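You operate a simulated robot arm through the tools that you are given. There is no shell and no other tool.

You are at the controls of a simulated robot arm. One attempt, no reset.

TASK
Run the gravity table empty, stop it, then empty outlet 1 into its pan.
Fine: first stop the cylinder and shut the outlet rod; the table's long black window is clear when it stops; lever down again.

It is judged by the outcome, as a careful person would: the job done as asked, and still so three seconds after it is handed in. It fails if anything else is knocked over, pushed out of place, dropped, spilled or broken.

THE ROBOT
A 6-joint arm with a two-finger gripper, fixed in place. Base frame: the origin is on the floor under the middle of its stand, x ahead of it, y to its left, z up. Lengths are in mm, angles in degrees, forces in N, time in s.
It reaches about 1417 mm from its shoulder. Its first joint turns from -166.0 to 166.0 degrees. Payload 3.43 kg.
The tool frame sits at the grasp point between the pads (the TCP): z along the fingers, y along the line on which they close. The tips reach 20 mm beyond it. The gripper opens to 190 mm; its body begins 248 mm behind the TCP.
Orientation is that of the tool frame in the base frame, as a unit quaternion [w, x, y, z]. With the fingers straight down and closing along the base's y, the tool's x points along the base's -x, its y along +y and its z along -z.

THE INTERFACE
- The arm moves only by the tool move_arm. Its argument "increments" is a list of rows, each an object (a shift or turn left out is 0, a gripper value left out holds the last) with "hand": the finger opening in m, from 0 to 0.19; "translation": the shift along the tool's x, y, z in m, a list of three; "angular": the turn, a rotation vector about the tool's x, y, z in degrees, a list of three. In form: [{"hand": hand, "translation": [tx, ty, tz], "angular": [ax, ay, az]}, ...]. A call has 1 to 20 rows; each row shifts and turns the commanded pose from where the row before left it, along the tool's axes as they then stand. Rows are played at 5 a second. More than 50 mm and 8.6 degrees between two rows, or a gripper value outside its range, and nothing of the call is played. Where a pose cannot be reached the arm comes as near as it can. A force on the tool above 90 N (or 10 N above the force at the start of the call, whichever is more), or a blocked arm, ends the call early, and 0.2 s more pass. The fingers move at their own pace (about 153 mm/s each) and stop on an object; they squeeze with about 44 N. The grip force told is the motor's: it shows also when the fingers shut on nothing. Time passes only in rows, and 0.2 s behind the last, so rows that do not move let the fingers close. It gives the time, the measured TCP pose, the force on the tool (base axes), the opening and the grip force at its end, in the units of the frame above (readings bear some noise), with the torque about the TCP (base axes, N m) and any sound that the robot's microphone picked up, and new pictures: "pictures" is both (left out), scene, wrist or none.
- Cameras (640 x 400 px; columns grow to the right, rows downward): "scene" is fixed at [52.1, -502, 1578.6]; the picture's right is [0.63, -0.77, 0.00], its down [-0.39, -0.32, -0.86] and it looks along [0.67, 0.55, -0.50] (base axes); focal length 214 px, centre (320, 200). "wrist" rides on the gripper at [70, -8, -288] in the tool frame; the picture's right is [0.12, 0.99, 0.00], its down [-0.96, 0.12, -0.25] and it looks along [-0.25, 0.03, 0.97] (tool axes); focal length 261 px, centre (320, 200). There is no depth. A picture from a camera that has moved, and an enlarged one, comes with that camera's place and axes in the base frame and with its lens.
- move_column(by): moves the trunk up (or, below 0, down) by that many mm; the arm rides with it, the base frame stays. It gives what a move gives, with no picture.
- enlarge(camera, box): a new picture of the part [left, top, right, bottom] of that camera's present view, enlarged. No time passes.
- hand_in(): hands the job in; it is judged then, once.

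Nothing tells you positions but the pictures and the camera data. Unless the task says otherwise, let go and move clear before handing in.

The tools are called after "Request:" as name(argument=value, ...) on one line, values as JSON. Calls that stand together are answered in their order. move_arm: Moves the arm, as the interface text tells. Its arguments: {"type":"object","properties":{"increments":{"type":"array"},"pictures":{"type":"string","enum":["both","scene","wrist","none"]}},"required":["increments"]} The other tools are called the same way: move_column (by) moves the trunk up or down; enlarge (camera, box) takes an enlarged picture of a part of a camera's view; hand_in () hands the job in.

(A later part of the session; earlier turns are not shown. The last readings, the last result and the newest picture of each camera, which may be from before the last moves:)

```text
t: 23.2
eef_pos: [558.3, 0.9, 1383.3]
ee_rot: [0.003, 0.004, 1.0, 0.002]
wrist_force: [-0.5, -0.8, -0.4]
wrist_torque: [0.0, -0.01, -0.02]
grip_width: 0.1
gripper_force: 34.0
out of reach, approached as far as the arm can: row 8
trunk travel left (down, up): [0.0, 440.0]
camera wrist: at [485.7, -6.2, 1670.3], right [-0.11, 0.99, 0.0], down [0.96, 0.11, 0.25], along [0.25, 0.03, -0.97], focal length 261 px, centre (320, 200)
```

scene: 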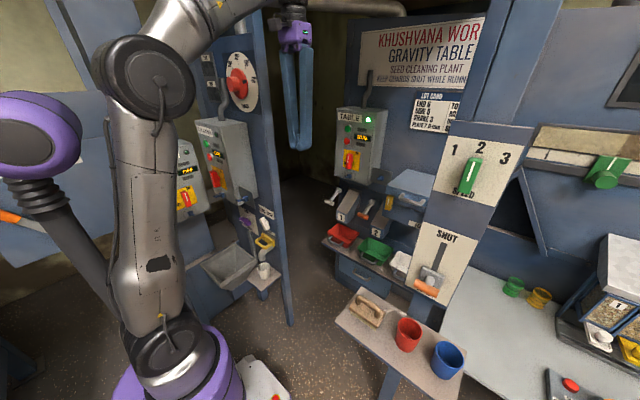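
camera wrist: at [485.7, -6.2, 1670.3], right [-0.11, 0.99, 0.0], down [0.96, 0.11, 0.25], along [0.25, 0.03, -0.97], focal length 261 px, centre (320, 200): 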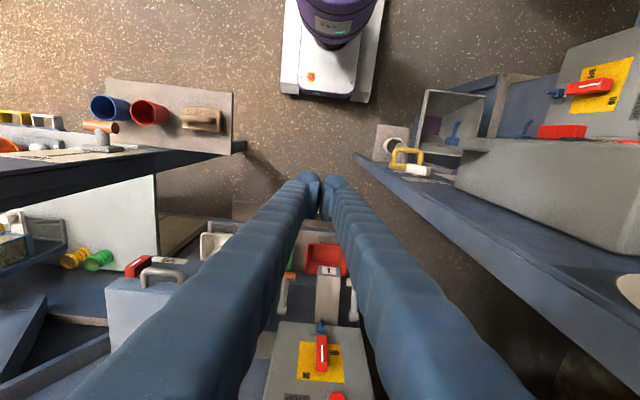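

Now on to the outlet panel, descending to about z=1260 on the way.

Request:
move_arm(increments=[{"translation": [0.0088, -0.0441, 0.0123]}, {"translation": [0.0088, -0.0441, 0.0123]}, {"translation": [0.0088, -0.0441, 0.0123]}, {"translation": [0.0088, -0.0441, 0.0123]}, {"translation": [0.0088, -0.0441, 0.0123]}, {"translation": [0.0088, -0.0441, 0.0123]}, {"translation": [0.0088, -0.0441, 0.0123]}, {"translation": [0.0088, -0.0441, 0.0123]}, {"translation": [0.0088, -0.0441, 0.0123]}, {"translation": [0.0088, -0.0441, 0.0123]}])

```text
t: 25.4
eef_pos: [470.3, -436.2, 1255.8]
ee_rot: [0.0, 0.004, 1.0, 0.001]
wrist_force: [-0.9, -0.1, 0.3]
wrist_torque: [-0.09, 0.08, -0.02]
grip_width: 0.0
gripper_force: 34.3
trunk travel left (down, up): [0.0, 440.0]
camera wrist: at [400.3, -444.0, 1544.6], right [-0.11, 0.99, 0.0], down [0.96, 0.11, 0.25], along [0.25, 0.03, -0.97], focal length 261 px, centre (320, 200)
```

scene: 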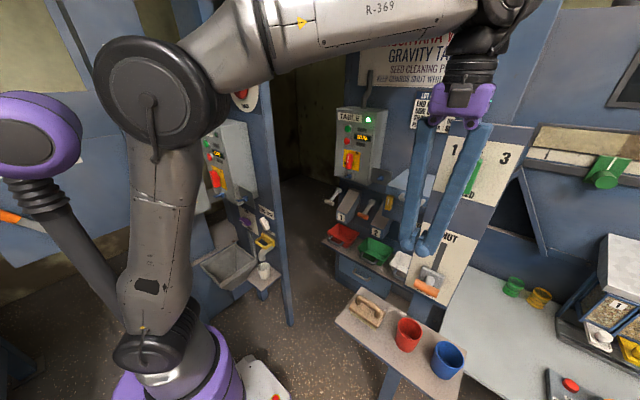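
wrist: 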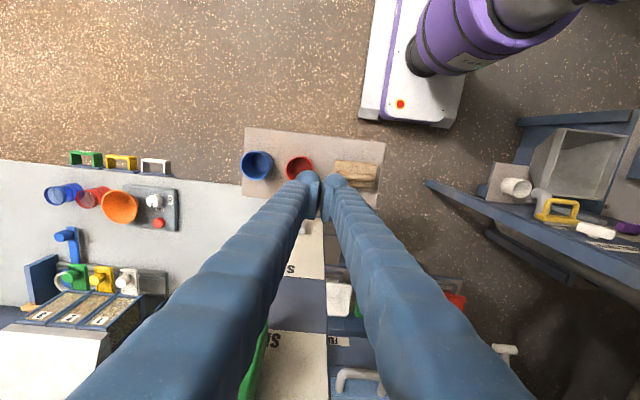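

Arm is above the T-handle. I open the fingers to 130 mm, tilt them forward 32°, and centre on y≈−480 to view the handle.

Request:
move_arm(increments=[{"hand": 0.13, "translation": [0, -0.011, 0], "angular": [0, -8, 0]}, {"translation": [0, -0.011, 0], "angular": [0, -8, 0]}, {"translation": [0, -0.011, 0], "angular": [0, -8, 0]}, {"translation": [0, -0.011, 0], "angular": [0, -8, 0]}])

Request:
enlarge(camera="wrist", box=[220, 60, 420, 220])

Request:
enlarge(camera="scene", box=[390, 200, 480, 310])

```text
t: 26.4
eef_pos: [467.7, -479.7, 1260.3]
ee_rot: [0.277, 0.003, 0.961, 0.0]
wrist_force: [0.3, 0.2, 0.2]
wrist_torque: [-0.05, -0.02, 0.0]
grip_width: 130.0
gripper_force: 0.1
trunk travel left (down, up): [0.0, 440.0]
camera wrist: at [254.6, -487.3, 1467.1], right [-0.09, 0.99, -0.06], down [0.68, 0.11, 0.72], along [0.72, 0.03, -0.69], focal length 261 px, centre (320, 200)
```

scene: 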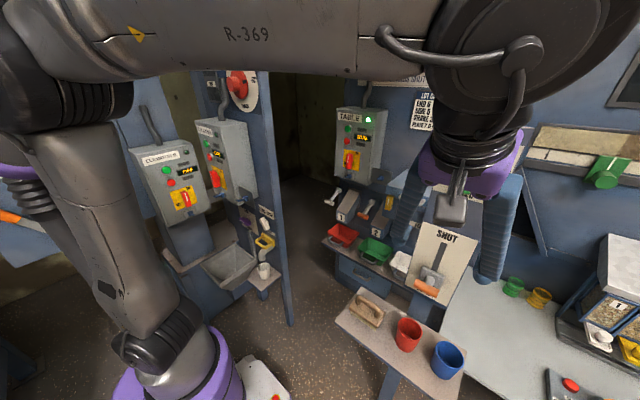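
wrist: 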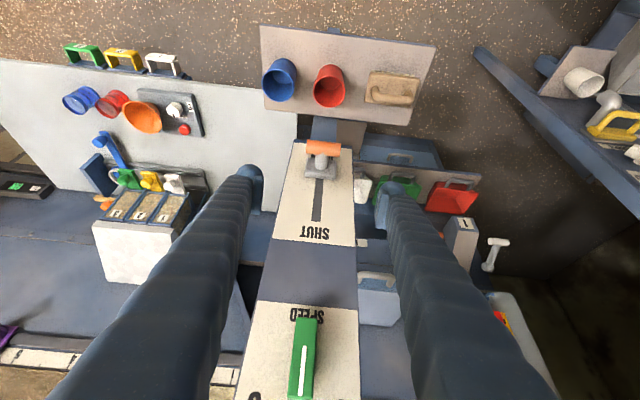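

```text
2.50 times, centred on (320, 140) of wrist
camera zoom: at [254.6, -487.3, 1467.1], right [-0.09, 0.99, -0.06], down [0.68, 0.11, 0.72], along [0.72, 0.03, -0.69], focal length 652 px, centre (320, 350)
```

zoom: 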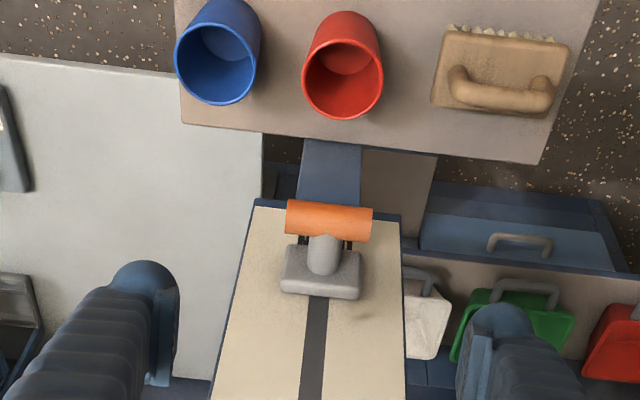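

```text
3.64 times, centred on (435, 255) of scene
camera zoom: at [52.1, -502.0, 1578.6], right [0.63, -0.77, 0.0], down [-0.39, -0.32, -0.86], along [0.67, 0.55, -0.5], focal length 780 px, centre (-98, 0)
```

zoom: 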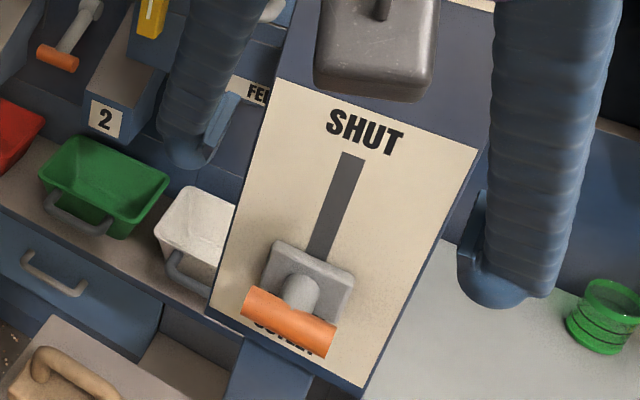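

The T-bar is at about (528,−478,1078), about 61 mm long along y, and the slot runs straight up to SHUT (z≈1208). I descend with fingers straddling it, stopping partway to check.

Request:
move_arm(increments=[{"translation": [0.00785, 0.0003, 0.0307]}, {"translation": [0.00785, 0.0003, 0.0307]}, {"translation": [0.00785, 0.0003, 0.0307]}, {"translation": [0.00785, 0.0003, 0.0307]}])

Request:
enlarge(camera="wrist", box=[220, 60, 420, 220])

Request:
enlarge(camera="scene", box=[390, 200, 480, 310])

```text
t: 27.4
eef_pos: [503.8, -481.8, 1138.5]
ee_rot: [0.276, 0.003, 0.961, 0.0]
wrist_force: [-0.5, 0.0, 0.3]
wrist_torque: [-0.04, 0.0, -0.03]
grip_width: 130.0
gripper_force: 0.0
trunk travel left (down, up): [0.0, 440.0]
camera wrist: at [291.8, -489.5, 1346.4], right [-0.1, 0.99, -0.06], down [0.68, 0.11, 0.72], along [0.72, 0.03, -0.69], focal length 261 px, centre (320, 200)
```

scene: 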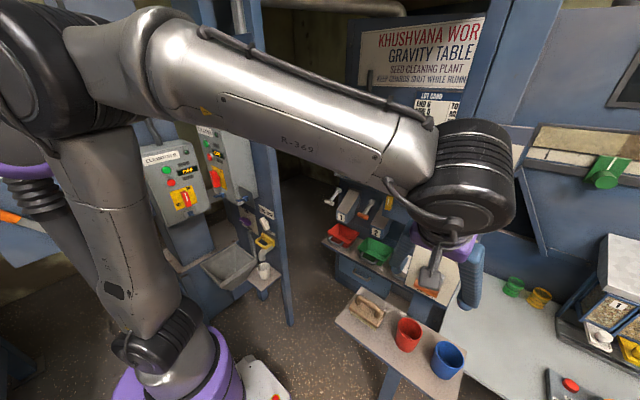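
wrist: 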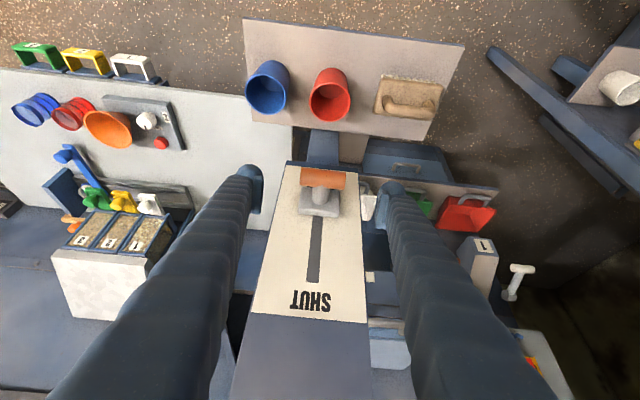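

```text
2.50 times, centred on (320, 140) of wrist
camera zoom: at [291.8, -489.5, 1346.4], right [-0.1, 0.99, -0.06], down [0.68, 0.11, 0.72], along [0.72, 0.03, -0.69], focal length 652 px, centre (320, 350)
```

zoom: 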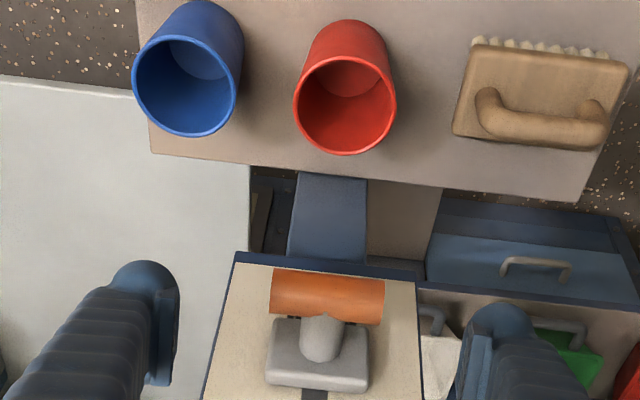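

```text
3.64 times, centred on (435, 255) of scene
camera zoom: at [52.1, -502.0, 1578.6], right [0.63, -0.77, 0.0], down [-0.39, -0.32, -0.86], along [0.67, 0.55, -0.5], focal length 780 px, centre (-98, 0)
```

zoom: 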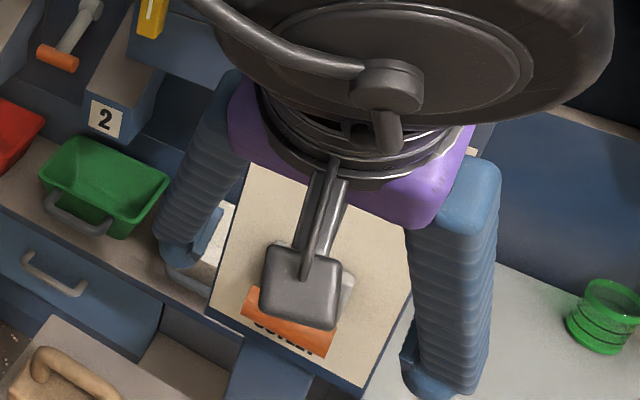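

Aligned within a few mm. I finish the descent so the pads sit at the bar ends, then close gently on it.

Request:
move_arm(increments=[{"translation": [0.0061, 0.0017, 0.0313]}, {"translation": [0.0061, 0.0017, 0.0313]}], pictures="wrist")

Request:
enlarge(camera="wrist", box=[220, 100, 420, 260])

```text
t: 28.0
eef_pos: [528.6, -476.9, 1080.7]
ee_rot: [0.277, 0.003, 0.961, 0.0]
wrist_force: [0.2, -0.2, 0.1]
wrist_torque: [-0.06, 0.04, -0.03]
grip_width: 129.7
gripper_force: 0.0
trunk travel left (down, up): [0.0, 440.0]
camera wrist: at [316.1, -484.1, 1287.0], right [-0.09, 0.99, -0.06], down [0.68, 0.11, 0.72], along [0.72, 0.03, -0.69], focal length 261 px, centre (320, 200)
```

wrist: 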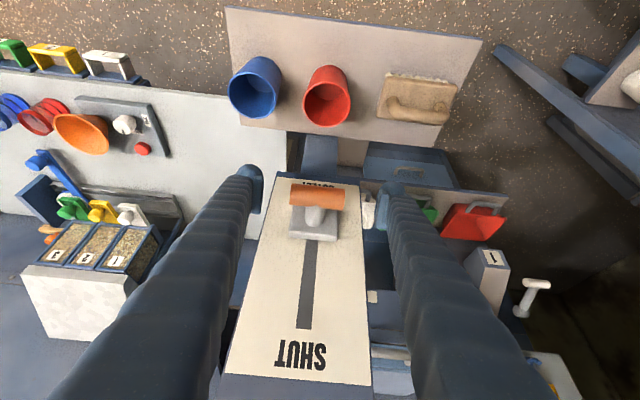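

```text
2.50 times, centred on (320, 180) of wrist
camera zoom: at [316.1, -484.1, 1287.0], right [-0.09, 0.99, -0.06], down [0.68, 0.11, 0.72], along [0.72, 0.03, -0.69], focal length 652 px, centre (320, 250)
```

zoom: 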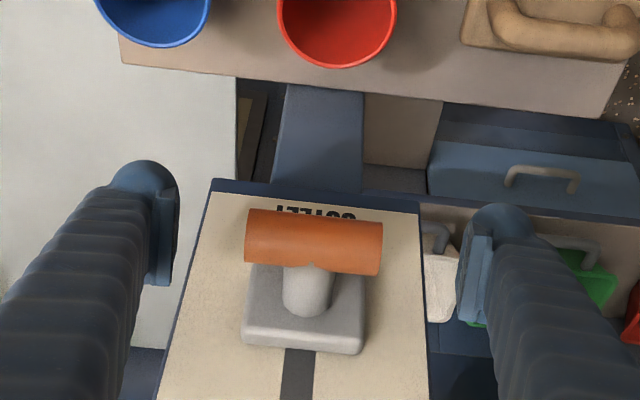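

Bar sits between the pads, about 3.5 mm off centre; I correct that and close.

Request:
move_arm(increments=[{"translation": [0, -0.0035, 0]}, {"hand": 0.07}, {"hand": 0.0}, {"hand": 0.0}, {"hand": 0.0}], pictures="wrist")

Request:
enlarge(camera="wrist", box=[220, 100, 420, 260])

```text
t: 29.2
eef_pos: [527.9, -479.9, 1080.8]
ee_rot: [0.277, 0.003, 0.961, 0.001]
wrist_force: [0.6, 9.0, -1.2]
wrist_torque: [0.34, -0.04, 0.03]
grip_width: 82.3
gripper_force: 45.1
trunk travel left (down, up): [0.0, 440.0]
camera wrist: at [316.3, -487.5, 1286.7], right [-0.1, 0.99, -0.06], down [0.68, 0.11, 0.72], along [0.72, 0.03, -0.69], focal length 261 px, centre (320, 200)
```

wrist: 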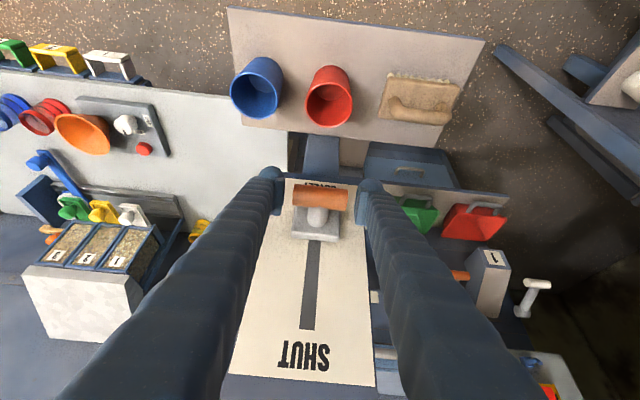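

```text
2.50 times, centred on (320, 180) of wrist
camera zoom: at [316.3, -487.5, 1286.7], right [-0.1, 0.99, -0.06], down [0.68, 0.11, 0.72], along [0.72, 0.03, -0.69], focal length 652 px, centre (320, 250)
```

zoom: 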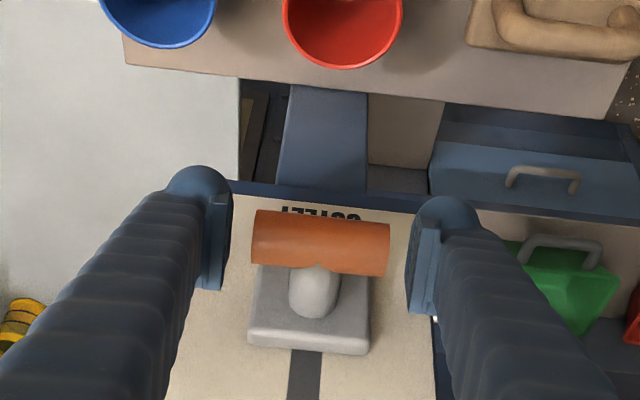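

The fingers stopped at 82 mm with about 9 mm gaps still showing beside the bar, so something else is being touched. I look closely before doing anything.

Request:
enlarge(camera="wrist", box=[255, 150, 325, 200])

Request:
enlarge(camera="wrist", box=[325, 155, 395, 205])

Request:
enlarge(camera="scene", box=[380, 180, 500, 310])

```text
8.00 times, centred on (290, 175) of wrist
camera zoom: at [316.3, -487.5, 1286.7], right [-0.1, 0.99, -0.06], down [0.68, 0.11, 0.72], along [0.72, 0.03, -0.69], focal length 2085 px, centre (560, 400)
```

zoom: 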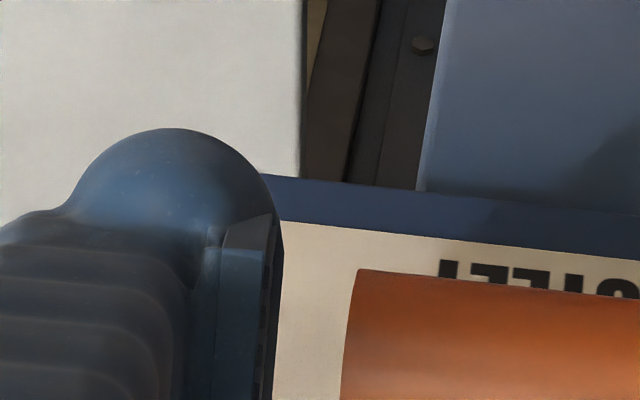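

```text
8.00 times, centred on (360, 180) of wrist
camera zoom: at [316.3, -487.5, 1286.7], right [-0.1, 0.99, -0.06], down [0.68, 0.11, 0.72], along [0.72, 0.03, -0.69], focal length 2085 px, centre (0, 360)
```

zoom: 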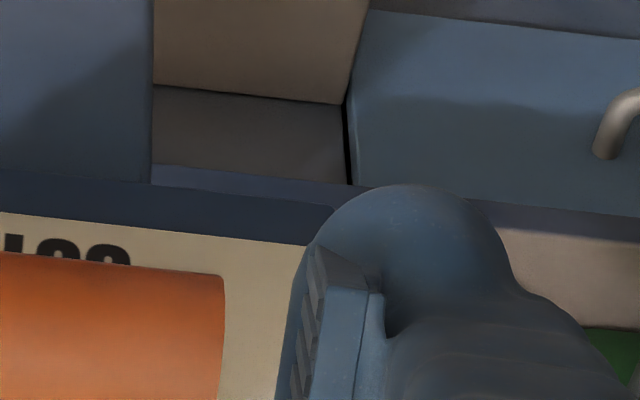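

```text
3.08 times, centred on (440, 245) of scene
camera zoom: at [52.1, -502.0, 1578.6], right [0.63, -0.77, 0.0], down [-0.39, -0.32, -0.86], along [0.67, 0.55, -0.5], focal length 660 px, centre (-49, 62)
```

zoom: 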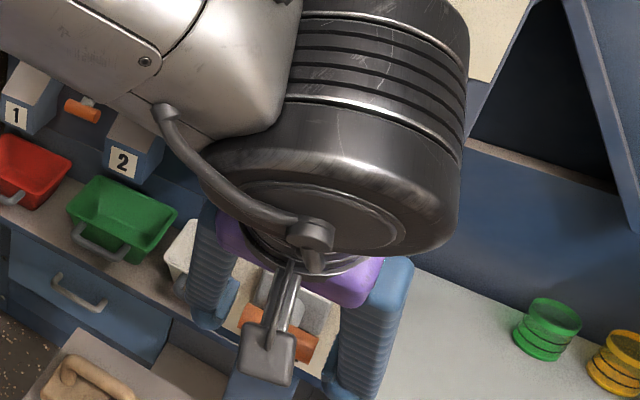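

The tips may be touching the front edge of the panel rather than the bar. I open to 100 mm, back off 12 mm in x, and close again.

Request:
move_arm(increments=[{"hand": 0.1}, {"hand": 0.1, "translation": [0.01016, 0, -0.00638]}, {"hand": 0.07}, {"hand": 0.0}, {"hand": 0.0}, {"hand": 0.0}], pictures="wrist")

Request:
enlarge(camera="wrist", box=[220, 100, 420, 260])

```text
t: 30.6
eef_pos: [516.2, -479.2, 1080.6]
ee_rot: [0.276, 0.003, 0.961, 0.0]
wrist_force: [-1.3, 2.2, 4.3]
wrist_torque: [0.01, -0.04, 0.02]
grip_width: 83.6
gripper_force: 45.3
trunk travel left (down, up): [0.0, 440.0]
camera wrist: at [303.5, -487.1, 1287.0], right [-0.09, 0.99, -0.06], down [0.68, 0.11, 0.72], along [0.72, 0.03, -0.69], focal length 261 px, centre (320, 200)
```

wrist: 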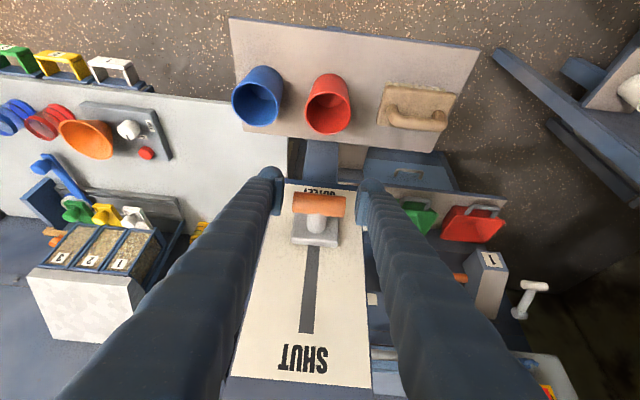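

```text
2.50 times, centred on (320, 180) of wrist
camera zoom: at [303.5, -487.1, 1287.0], right [-0.09, 0.99, -0.06], down [0.68, 0.11, 0.72], along [0.72, 0.03, -0.69], focal length 652 px, centre (320, 250)
```

zoom: 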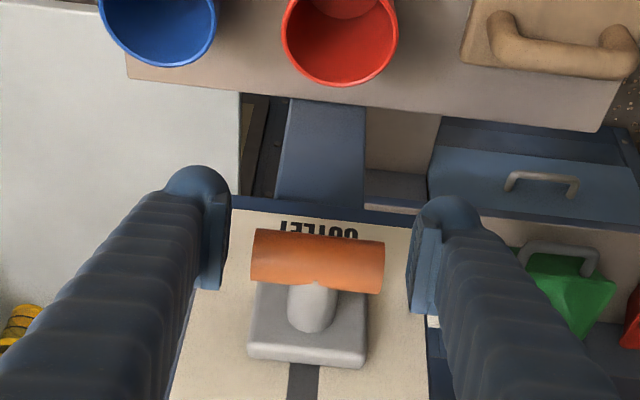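

Still stopped at ~83 mm with balanced force on both sides, so the fingers are probably squeezing the handle's ends (its solid shape being a bit wider than it looks). I try a gentle lift of 20 mm and watch whether the handle follows.

Request:
move_arm(increments=[{"translation": [-0.00266, 0, -0.00424]}, {"translation": [-0.00266, 0, -0.00424]}, {"translation": [-0.00266, 0, -0.00424]}, {"translation": [-0.00266, 0, -0.00424]}], pictures="wrist")

Request:
enlarge(camera="wrist", box=[220, 100, 420, 260])

```text
t: 31.6
eef_pos: [516.5, -480.3, 1100.7]
ee_rot: [0.277, 0.004, 0.961, 0.0]
wrist_force: [-7.2, 2.9, -4.2]
wrist_torque: [0.43, 0.49, 0.32]
grip_width: 83.4
gripper_force: 45.0
trunk travel left (down, up): [0.0, 440.0]
camera wrist: at [303.6, -487.1, 1306.8], right [-0.09, 0.99, -0.06], down [0.68, 0.11, 0.72], along [0.72, 0.03, -0.69], focal length 261 px, centre (320, 200)
```

wrist: 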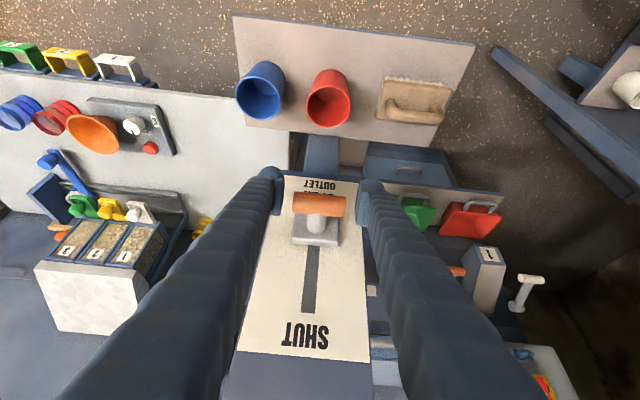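

```text
2.50 times, centred on (320, 180) of wrist
camera zoom: at [303.6, -487.1, 1306.8], right [-0.09, 0.99, -0.06], down [0.68, 0.11, 0.72], along [0.72, 0.03, -0.69], focal length 652 px, centre (320, 250)
```

zoom: 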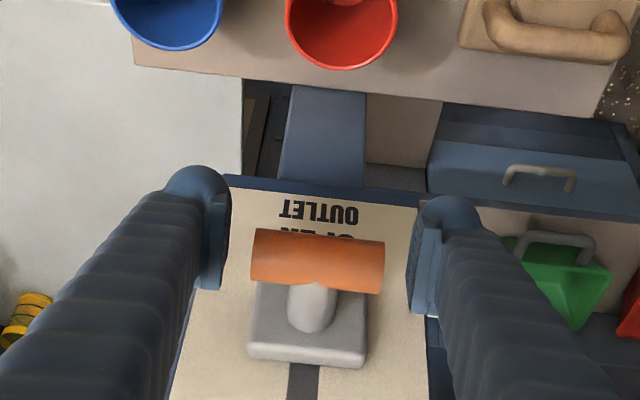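

The handle follows the grip ("OPEN" is now uncovered beneath it). I keep lifting straight up, 80 mm more.

Request:
move_arm(increments=[{"translation": [-0.00532, 0, -0.00847]}, {"translation": [-0.00532, 0, -0.00847]}, {"translation": [-0.00532, 0, -0.00847]}, {"translation": [-0.00532, 0, -0.00847]}, {"translation": [-0.00532, 0, -0.00847]}, {"translation": [-0.00532, 0, -0.00847]}, {"translation": [-0.00532, 0, -0.00847]}, {"translation": [-0.00532, 0, -0.00847]}], pictures="wrist")

Request:
enlarge(camera="wrist", box=[220, 100, 420, 260])

```text
t: 33.4
eef_pos: [516.3, -479.7, 1181.4]
ee_rot: [0.276, 0.003, 0.961, 0.001]
wrist_force: [-9.2, 12.4, -7.9]
wrist_torque: [-0.17, -0.26, 0.0]
grip_width: 83.4
gripper_force: 44.3
trunk travel left (down, up): [0.0, 440.0]
camera wrist: at [303.7, -487.7, 1387.7], right [-0.1, 0.99, -0.06], down [0.68, 0.11, 0.72], along [0.72, 0.03, -0.69], focal length 261 px, centre (320, 200)
```

wrist: 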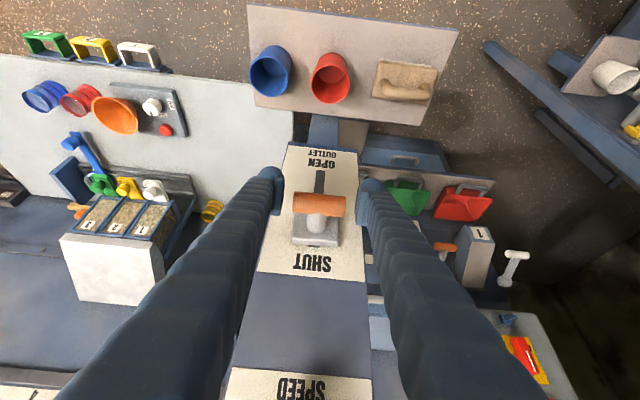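

```text
2.50 times, centred on (320, 180) of wrist
camera zoom: at [303.7, -487.7, 1387.7], right [-0.1, 0.99, -0.06], down [0.68, 0.11, 0.72], along [0.72, 0.03, -0.69], focal length 652 px, centre (320, 250)
```

zoom: 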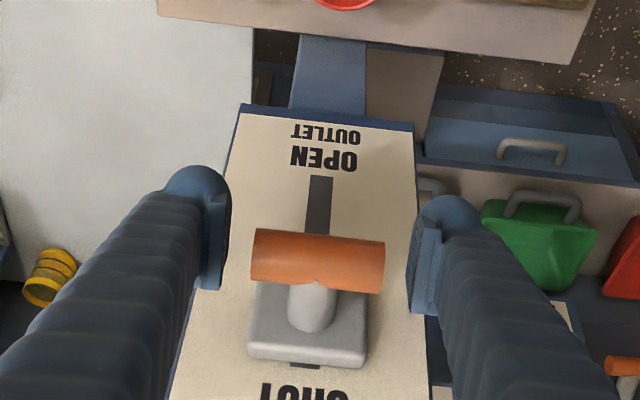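

Nearly at SHUT; only a sliver of slot remains above the slide. I lift in small steps until it meets its stop.

Request:
move_arm(increments=[{"translation": [-0.00213, 0, -0.00339]}, {"translation": [-0.00213, 0, -0.00339]}, {"translation": [-0.00213, 0, -0.00339]}, {"translation": [-0.00213, 0, -0.00339]}], pictures="wrist")

Request:
enlarge(camera="wrist", box=[220, 100, 420, 260])

```text
t: 34.4
eef_pos: [517.1, -481.0, 1199.1]
ee_rot: [0.278, 0.003, 0.961, -0.001]
wrist_force: [-0.7, 0.8, 1.3]
wrist_torque: [-0.09, -0.04, -0.04]
grip_width: 0.1
gripper_force: 33.8
trunk travel left (down, up): [0.0, 440.0]
camera wrist: at [304.0, -487.4, 1405.0], right [-0.09, 0.99, -0.07], down [0.68, 0.11, 0.72], along [0.73, 0.02, -0.69], focal length 261 px, centre (320, 200)
```

wrist: 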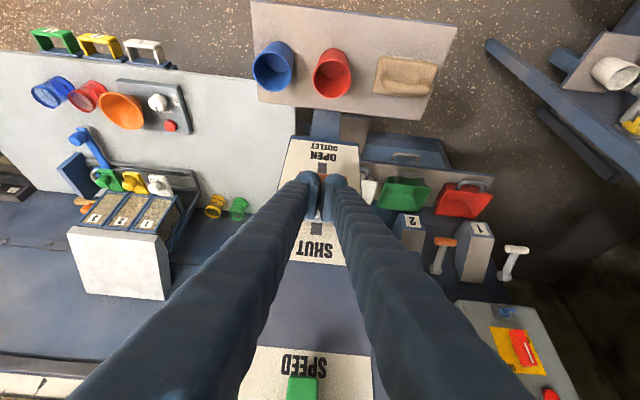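

```text
2.50 times, centred on (320, 180) of wrist
camera zoom: at [304.0, -487.4, 1405.0], right [-0.09, 0.99, -0.07], down [0.68, 0.11, 0.72], along [0.73, 0.02, -0.69], focal length 652 px, centre (320, 250)
```

zoom: 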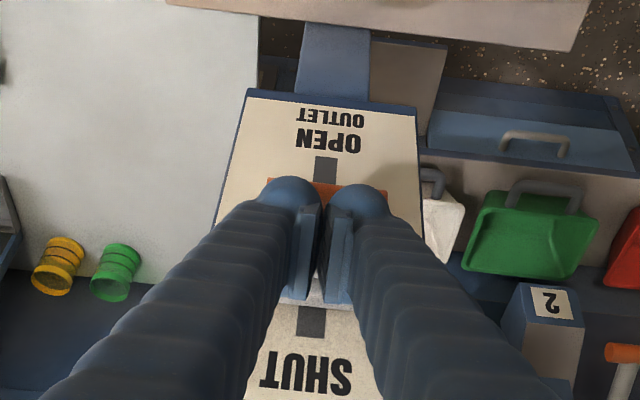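

The fingers slipped off the bar ends near the top and closed in front of it. I reopen and look at where the slide stands.

Request:
move_arm(increments=[{"hand": 0.13}, {"hand": 0.13}, {"hand": 0.13}], pictures="wrist")

Request:
enlarge(camera="wrist", box=[220, 100, 420, 260])

Request:
enlarge(camera="scene", box=[390, 180, 480, 290])

```text
t: 35.2
eef_pos: [517.5, -480.6, 1196.6]
ee_rot: [0.277, 0.003, 0.961, 0.001]
wrist_force: [-1.4, -0.4, 0.3]
wrist_torque: [-0.01, 0.05, -0.01]
grip_width: 129.9
gripper_force: 0.0
trunk travel left (down, up): [0.0, 440.0]
camera wrist: at [304.6, -487.8, 1403.3], right [-0.09, 0.99, -0.06], down [0.68, 0.11, 0.72], along [0.72, 0.03, -0.69], focal length 261 px, centre (320, 200)
```

wrist: 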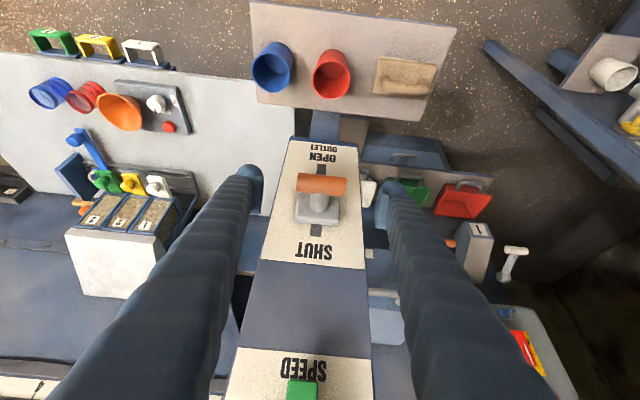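

```text
2.50 times, centred on (320, 180) of wrist
camera zoom: at [304.6, -487.8, 1403.3], right [-0.09, 0.99, -0.06], down [0.68, 0.11, 0.72], along [0.72, 0.03, -0.69], focal length 652 px, centre (320, 250)
```

zoom: 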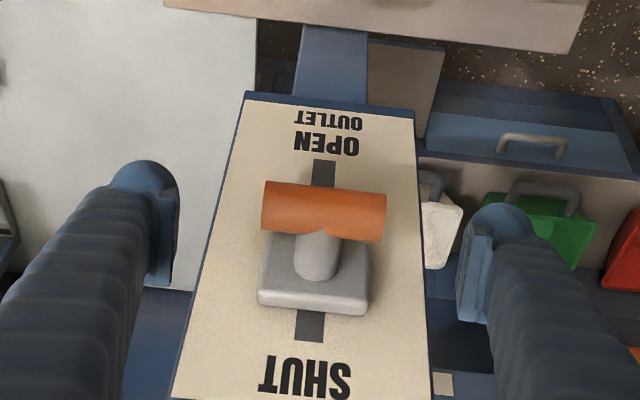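

```text
3.64 times, centred on (435, 235) of scene
camera zoom: at [52.1, -502.0, 1578.6], right [0.63, -0.77, 0.0], down [-0.39, -0.32, -0.86], along [0.67, 0.55, -0.5], focal length 780 px, centre (-98, 73)
```

zoom: 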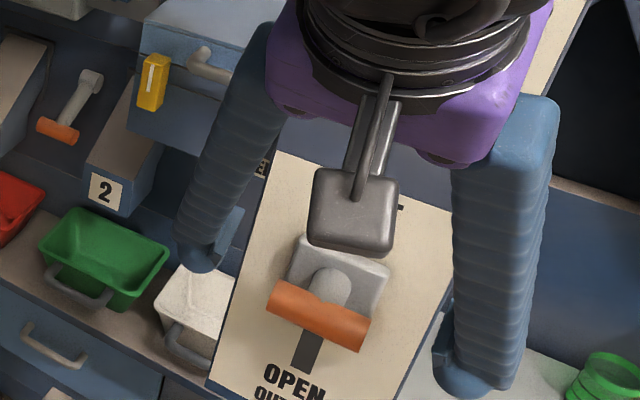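

The slide stayed put but slid back about 16 mm; it is short of SHUT (bar now ≈ z 1166, slot end ≈ 1207). I regrip with the pads fully over the bar ends.

Request:
move_arm(increments=[{"translation": [0.0085, 0.001, 0.0296]}, {"hand": 0.09}, {"hand": 0.0}, {"hand": 0.0}, {"hand": 0.0}], pictures="wrist")

Request:
enlarge(camera="wrist", box=[220, 100, 420, 260])

```text
t: 36.4
eef_pos: [525.6, -479.3, 1166.8]
ee_rot: [0.276, 0.003, 0.961, 0.0]
wrist_force: [-1.0, -3.0, -0.7]
wrist_torque: [-0.38, -0.15, -0.04]
grip_width: 83.7
gripper_force: 45.8
trunk travel left (down, up): [0.0, 440.0]
camera wrist: at [312.9, -487.2, 1373.6], right [-0.09, 0.99, -0.06], down [0.68, 0.11, 0.72], along [0.72, 0.03, -0.69], focal length 261 px, centre (320, 200)
```

wrist: 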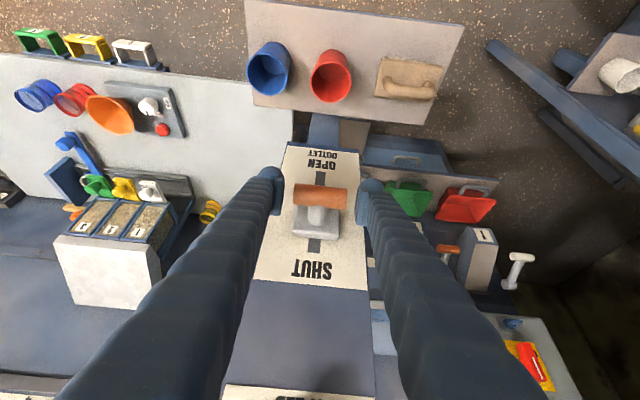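

```text
2.50 times, centred on (320, 180) of wrist
camera zoom: at [312.9, -487.2, 1373.6], right [-0.09, 0.99, -0.06], down [0.68, 0.11, 0.72], along [0.72, 0.03, -0.69], focal length 652 px, centre (320, 250)
```

zoom: 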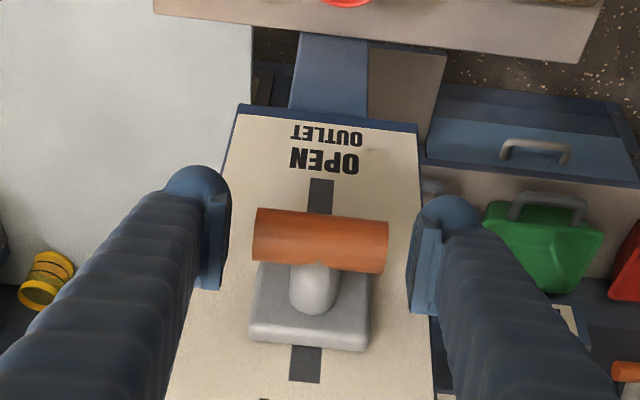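

Gripped again. I lift slowly, 3 mm per step, watching the force.

Request:
move_arm(increments=[{"translation": [-0.0016, 0, -0.00254]}, {"translation": [-0.0016, 0, -0.00254]}, {"translation": [-0.0016, 0, -0.00254]}, {"translation": [-0.0016, 0, -0.00254]}, {"translation": [-0.0016, 0, -0.00254]}], pictures="none")

Request:
enlarge(camera="wrist", box=[220, 100, 420, 260])

```text
t: 37.6
eef_pos: [526.2, -480.2, 1182.4]
ee_rot: [0.276, 0.004, 0.961, -0.001]
wrist_force: [-2.6, -5.7, -3.3]
wrist_torque: [0.22, 0.58, 0.04]
grip_width: 83.5
gripper_force: 44.6
trunk travel left (down, up): [0.0, 440.0]
```

```text
2.50 times, centred on (320, 180) of wrist
camera zoom: at [312.9, -487.2, 1388.8], right [-0.09, 0.99, -0.06], down [0.68, 0.11, 0.72], along [0.72, 0.03, -0.69], focal length 652 px, centre (320, 250)
```

zoom: 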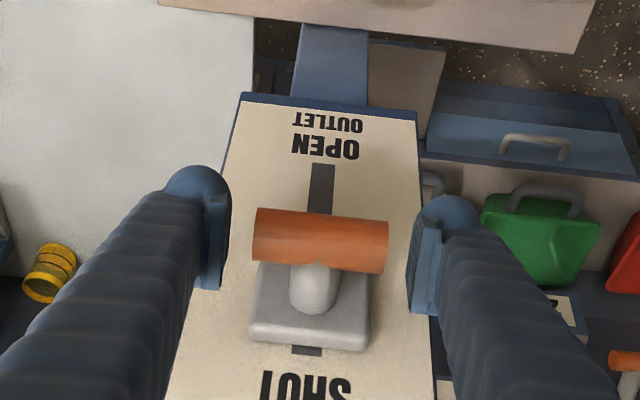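

Request:
move_arm(increments=[{"translation": [-0.00106, 0, -0.00169]}, {"translation": [-0.00106, 0, -0.00169]}, {"translation": [-0.00106, 0, -0.00169]}], pictures="none")

Request:
enlarge(camera="wrist", box=[220, 100, 420, 260])

```text
t: 38.4
eef_pos: [525.7, -480.6, 1185.8]
ee_rot: [0.274, 0.003, 0.962, 0.002]
wrist_force: [-3.0, -1.4, -19.6]
wrist_torque: [-0.29, -0.07, -0.2]
grip_width: 83.6
gripper_force: 45.2
trunk travel left (down, up): [0.0, 440.0]
```

```text
2.50 times, centred on (320, 180) of wrist
camera zoom: at [313.6, -487.9, 1392.7], right [-0.1, 0.99, -0.06], down [0.69, 0.11, 0.72], along [0.72, 0.03, -0.69], focal length 652 px, centre (320, 250)
```

zoom: 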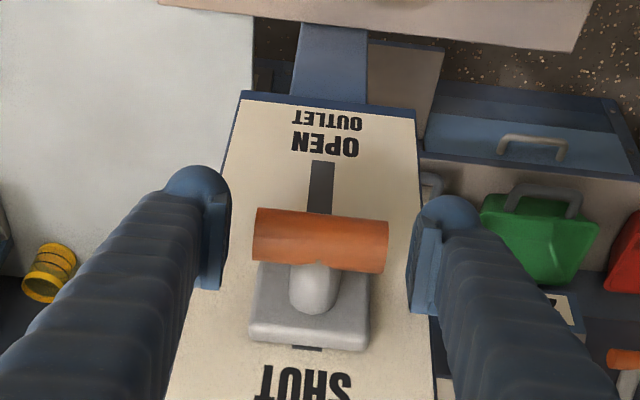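

Upward force jumped to ~20 N, so the slide seems to be at its top stop. One more 1.5 mm to confirm it's a hard stop.

Request:
move_arm(increments=[{"translation": [-0.0008, 0, -0.00127]}, {}], pictures="none")

Request:
enlarge(camera="wrist", box=[270, 130, 370, 250])

```text
t: 39.0
eef_pos: [526.1, -481.0, 1186.5]
ee_rot: [0.274, 0.003, 0.962, 0.003]
wrist_force: [-6.9, 3.3, -40.4]
wrist_torque: [-0.01, 0.15, -0.03]
grip_width: 83.6
gripper_force: 45.0
trunk travel left (down, up): [0.0, 440.0]
```

```text
3.33 times, centred on (320, 190) of wrist
camera zoom: at [314.0, -488.4, 1393.5], right [-0.1, 0.99, -0.06], down [0.69, 0.11, 0.72], along [0.72, 0.03, -0.69], focal length 869 px, centre (320, 233)
```

zoom: 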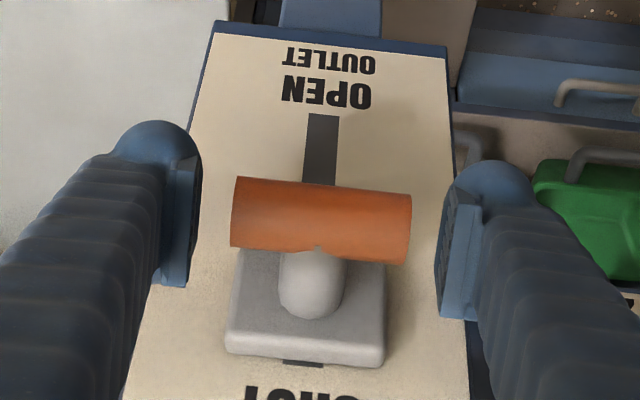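

It's a hard stop (40 N, no movement) — the outlet rod is fully SHUT. I relax the upward push and open the fingers.

Request:
move_arm(increments=[{"translation": [0.0013, 0, 0.0021]}, {"hand": 0.13}, {"hand": 0.13}, {"hand": 0.13}], pictures="none")

Request:
enlarge(camera="wrist", box=[270, 130, 370, 250])

```text
t: 40.0
eef_pos: [523.7, -480.6, 1187.2]
ee_rot: [0.276, 0.003, 0.961, 0.0]
wrist_force: [-0.3, -1.1, 0.2]
wrist_torque: [0.02, 0.01, -0.02]
grip_width: 130.0
gripper_force: 0.0
trunk travel left (down, up): [0.0, 440.0]
```

```text
3.33 times, centred on (320, 190) of wrist
camera zoom: at [313.0, -487.3, 1393.7], right [-0.09, 0.99, -0.06], down [0.68, 0.11, 0.72], along [0.72, 0.03, -0.69], focal length 869 px, centre (320, 233)
```

zoom: 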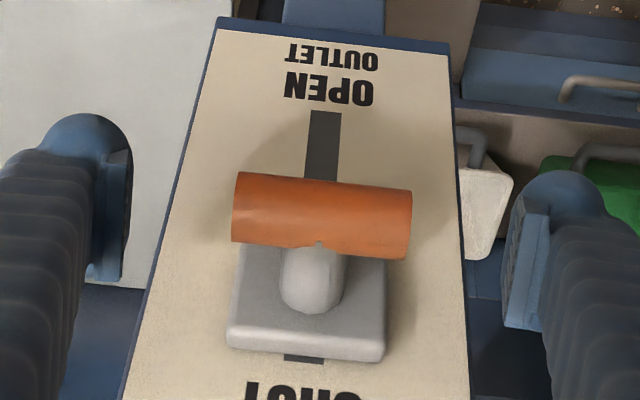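

The rod stays at SHUT after release. I back away along the fingers' axis and check the table windows.

Request:
move_arm(increments=[{"translation": [0, 0, -0.045]}, {"translation": [0, 0, -0.045]}, {"translation": [0, 0, -0.045]}, {"translation": [0, 0, -0.03]}])

Request:
enlarge(camera="scene", box=[500, 40, 640, 200])

Request:
enlarge(camera="wrist", box=[0, 200, 320, 400])

Request:
enlarge(camera="wrist", box=[320, 150, 640, 400])

```text
t: 41.0
eef_pos: [437.1, -480.0, 1326.1]
ee_rot: [0.277, 0.003, 0.961, 0.0]
wrist_force: [-0.5, -0.5, -0.4]
wrist_torque: [0.01, -0.03, 0.01]
grip_width: 130.1
gripper_force: 0.1
trunk travel left (down, up): [0.0, 440.0]
camera wrist: at [223.6, -487.0, 1532.8], right [-0.09, 0.99, -0.06], down [0.68, 0.11, 0.72], along [0.72, 0.03, -0.69], focal length 261 px, centre (320, 200)
```

scene: 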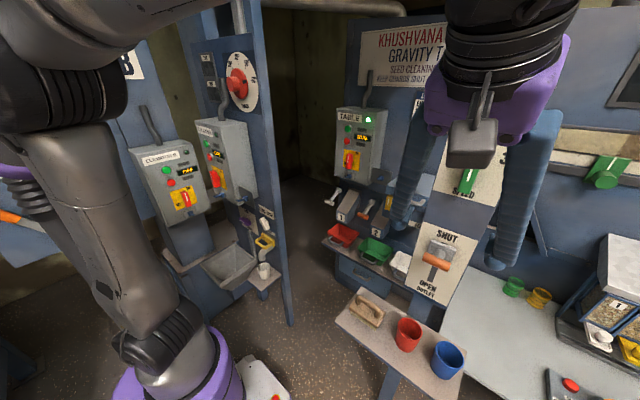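
wrist: 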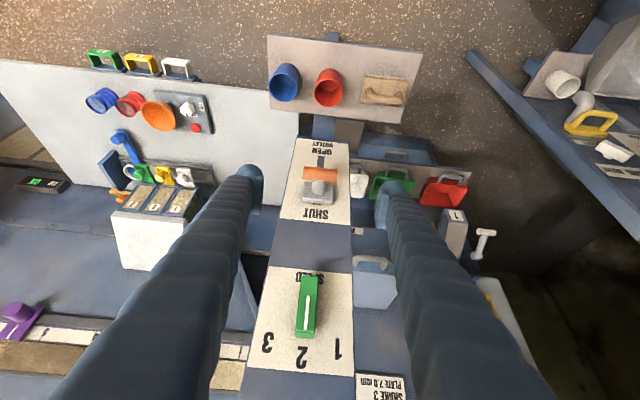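

```text
2.50 times, centred on (570, 120) of scene
camera zoom: at [52.1, -502.0, 1578.6], right [0.63, -0.77, 0.0], down [-0.39, -0.32, -0.86], along [0.67, 0.55, -0.5], focal length 536 px, centre (-305, 400)
```

zoom: 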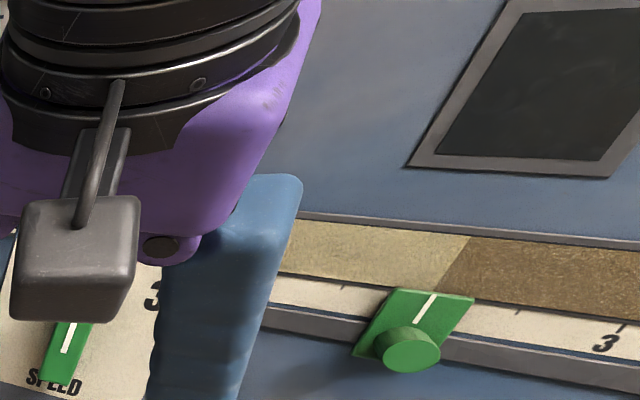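

```text
2.00 times, centred on (160, 300) of wrist
camera zoom: at [223.6, -487.0, 1532.8], right [-0.09, 0.99, -0.06], down [0.68, 0.11, 0.72], along [0.72, 0.03, -0.69], focal length 521 px, centre (640, 0)
```

zoom: 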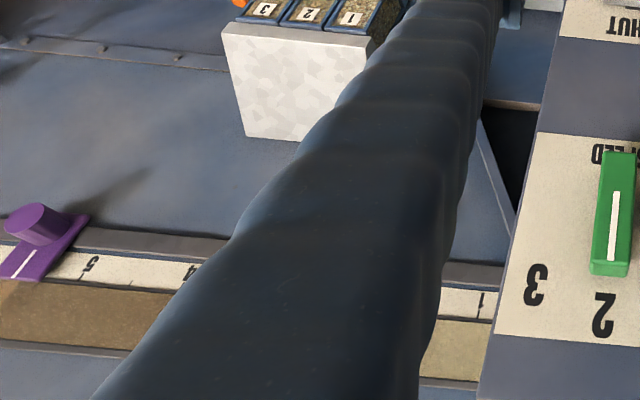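

```text
1.60 times, centred on (480, 275) of wrist
camera zoom: at [223.6, -487.0, 1532.8], right [-0.09, 0.99, -0.06], down [0.68, 0.11, 0.72], along [0.72, 0.03, -0.69], focal length 417 px, centre (64, 80)
```

zoom: 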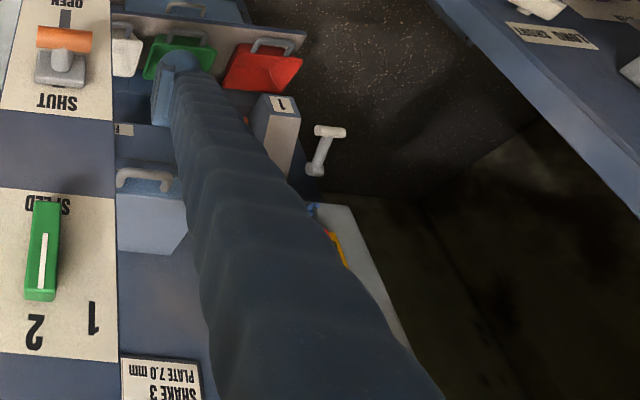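

The rod is at SHUT. The deck strip (still tan/brown seed) and a dark framed window are on the right wall near x≈900, z≈1430–1600; I raise the hand and point the wrist camera that way.

Request:
move_arm(increments=[{"hand": 0.19, "translation": [-0.0302, -0.016, -0.033]}, {"translation": [-0.0302, -0.016, -0.033]}, {"translation": [-0.0302, -0.016, -0.033]}, {"translation": [-0.0302, -0.016, -0.033]}, {"translation": [-0.0302, -0.016, -0.033]}, {"angular": [0, -7.6, 0]}, {"angular": [0, -7.6, 0]}, {"angular": [0, -7.6, 0]}, {"angular": [0, -7.6, 0]}, {"angular": [0, -7.6, 0]}, {"angular": [7.05, 0, 2.55]}, {"angular": [7.05, 0, 2.55]}])

```text
t: 43.6
eef_pos: [464.8, -534.8, 1488.3]
ee_rot: [0.569, 0.109, 0.811, -0.076]
wrist_force: [0.0, 0.2, 0.8]
wrist_torque: [0.01, 0.09, -0.01]
grip_width: 189.8
gripper_force: 0.1
out of reach, approached as far as the arm can: row 4, 5
trunk travel left (down, up): [0.0, 440.0]
camera wrist: at [179.9, -464.2, 1521.2], right [0.22, 0.97, -0.11], down [0.12, 0.09, 0.99], along [0.97, -0.24, -0.1], focal length 261 px, centre (320, 200)
```

scene: 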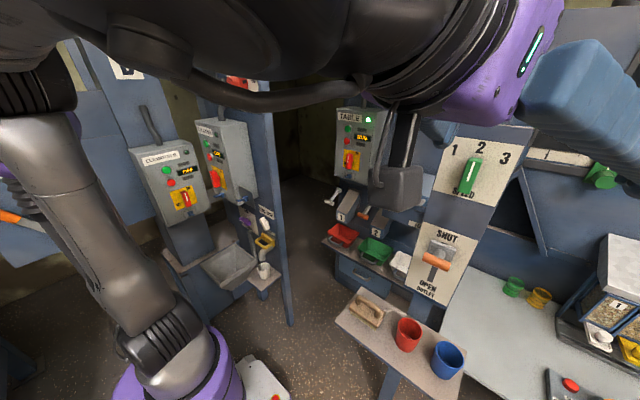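
wrist: 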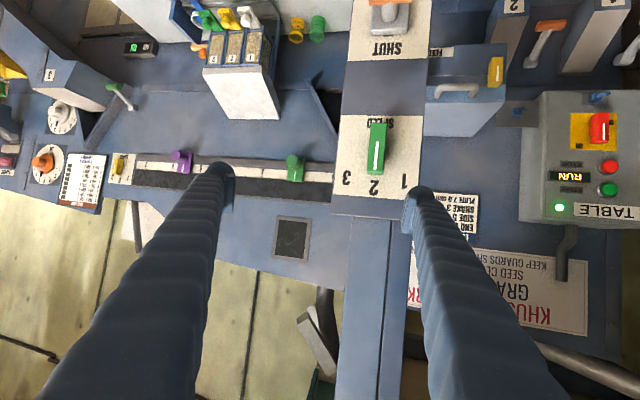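

The long strip under the scale now looks dark in this picture. I zoom in to see whether it is really clear.

Request:
enlarge(camera="wrist", box=[90, 130, 350, 270])

Request:
enlarge(camera="wrist", box=[230, 150, 340, 215])

Request:
enlarge(camera="wrist", box=[0, 40, 220, 240])

Request:
enlarge(camera="wrist", box=[400, 0, 640, 340])

Request:
enlarge(camera="scene", box=[500, 130, 640, 200])

```text
2.46 times, centred on (220, 200) of wrist
camera zoom: at [179.9, -464.2, 1521.2], right [0.22, 0.97, -0.11], down [0.12, 0.09, 0.99], along [0.97, -0.24, -0.1], focal length 642 px, centre (566, 200)
```

zoom: 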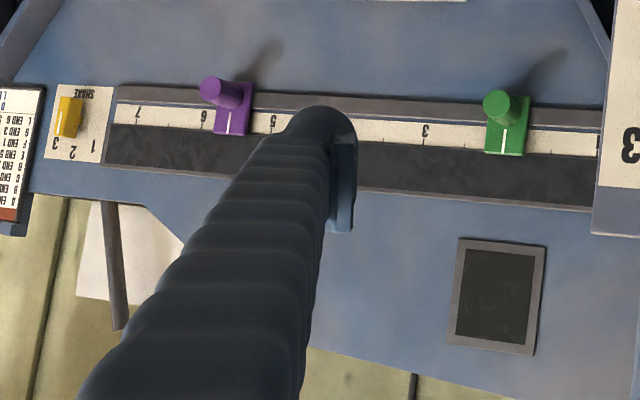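

```text
5.82 times, centred on (285, 182) of wrist
camera zoom: at [179.9, -464.2, 1521.2], right [0.22, 0.97, -0.11], down [0.12, 0.09, 0.99], along [0.97, -0.24, -0.1], focal length 1516 px, centre (524, 302)
```

zoom: 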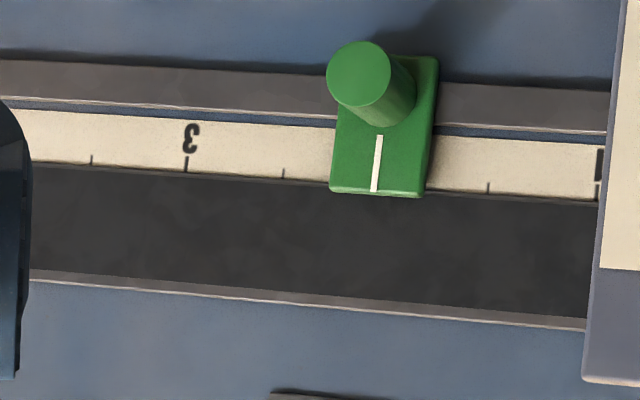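

```text
2.00 times, centred on (110, 140) of wrist
camera zoom: at [179.9, -464.2, 1521.2], right [0.22, 0.97, -0.11], down [0.12, 0.09, 0.99], along [0.97, -0.24, -0.1], focal length 521 px, centre (740, 320)
```

zoom: 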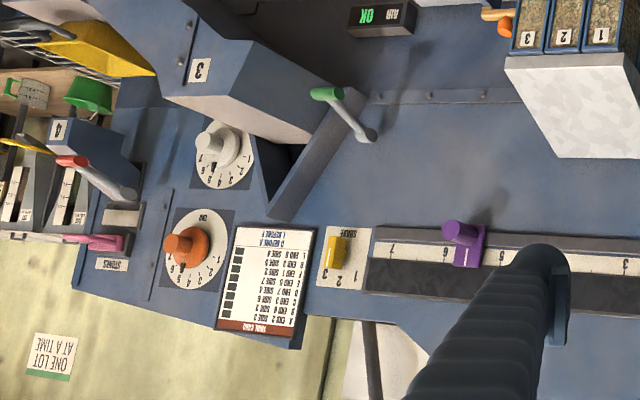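

```text
1.18 times, centred on (520, 170) of wrist
camera zoom: at [179.9, -464.2, 1521.2], right [0.22, 0.97, -0.11], down [0.12, 0.09, 0.99], along [0.97, -0.24, -0.1], focal length 307 px, centre (85, 235)
```

zoom: 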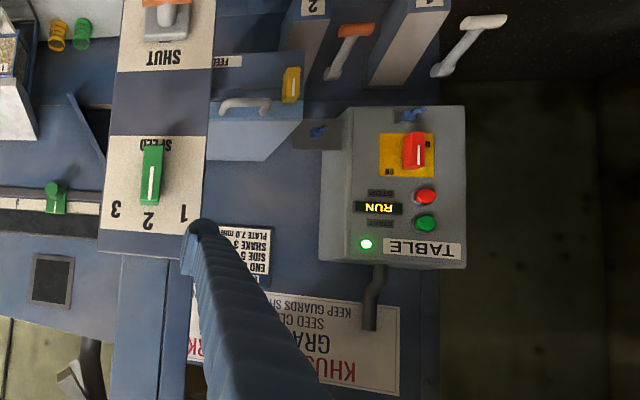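

```text
4.57 times, centred on (570, 165) of scene
camera zoom: at [52.1, -502.0, 1578.6], right [0.63, -0.77, 0.0], down [-0.39, -0.32, -0.86], along [0.67, 0.55, -0.5], focal length 980 px, centre (-823, 360)
```

zoom: 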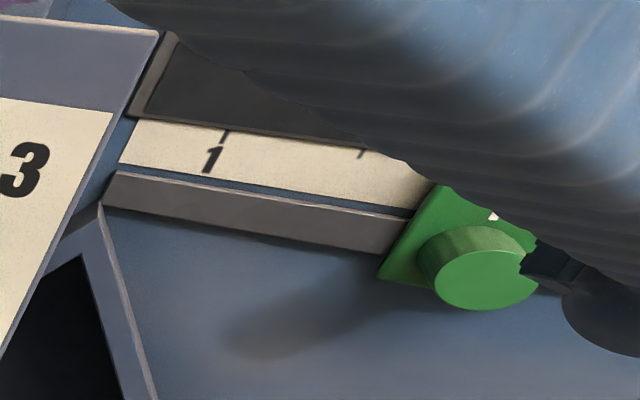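

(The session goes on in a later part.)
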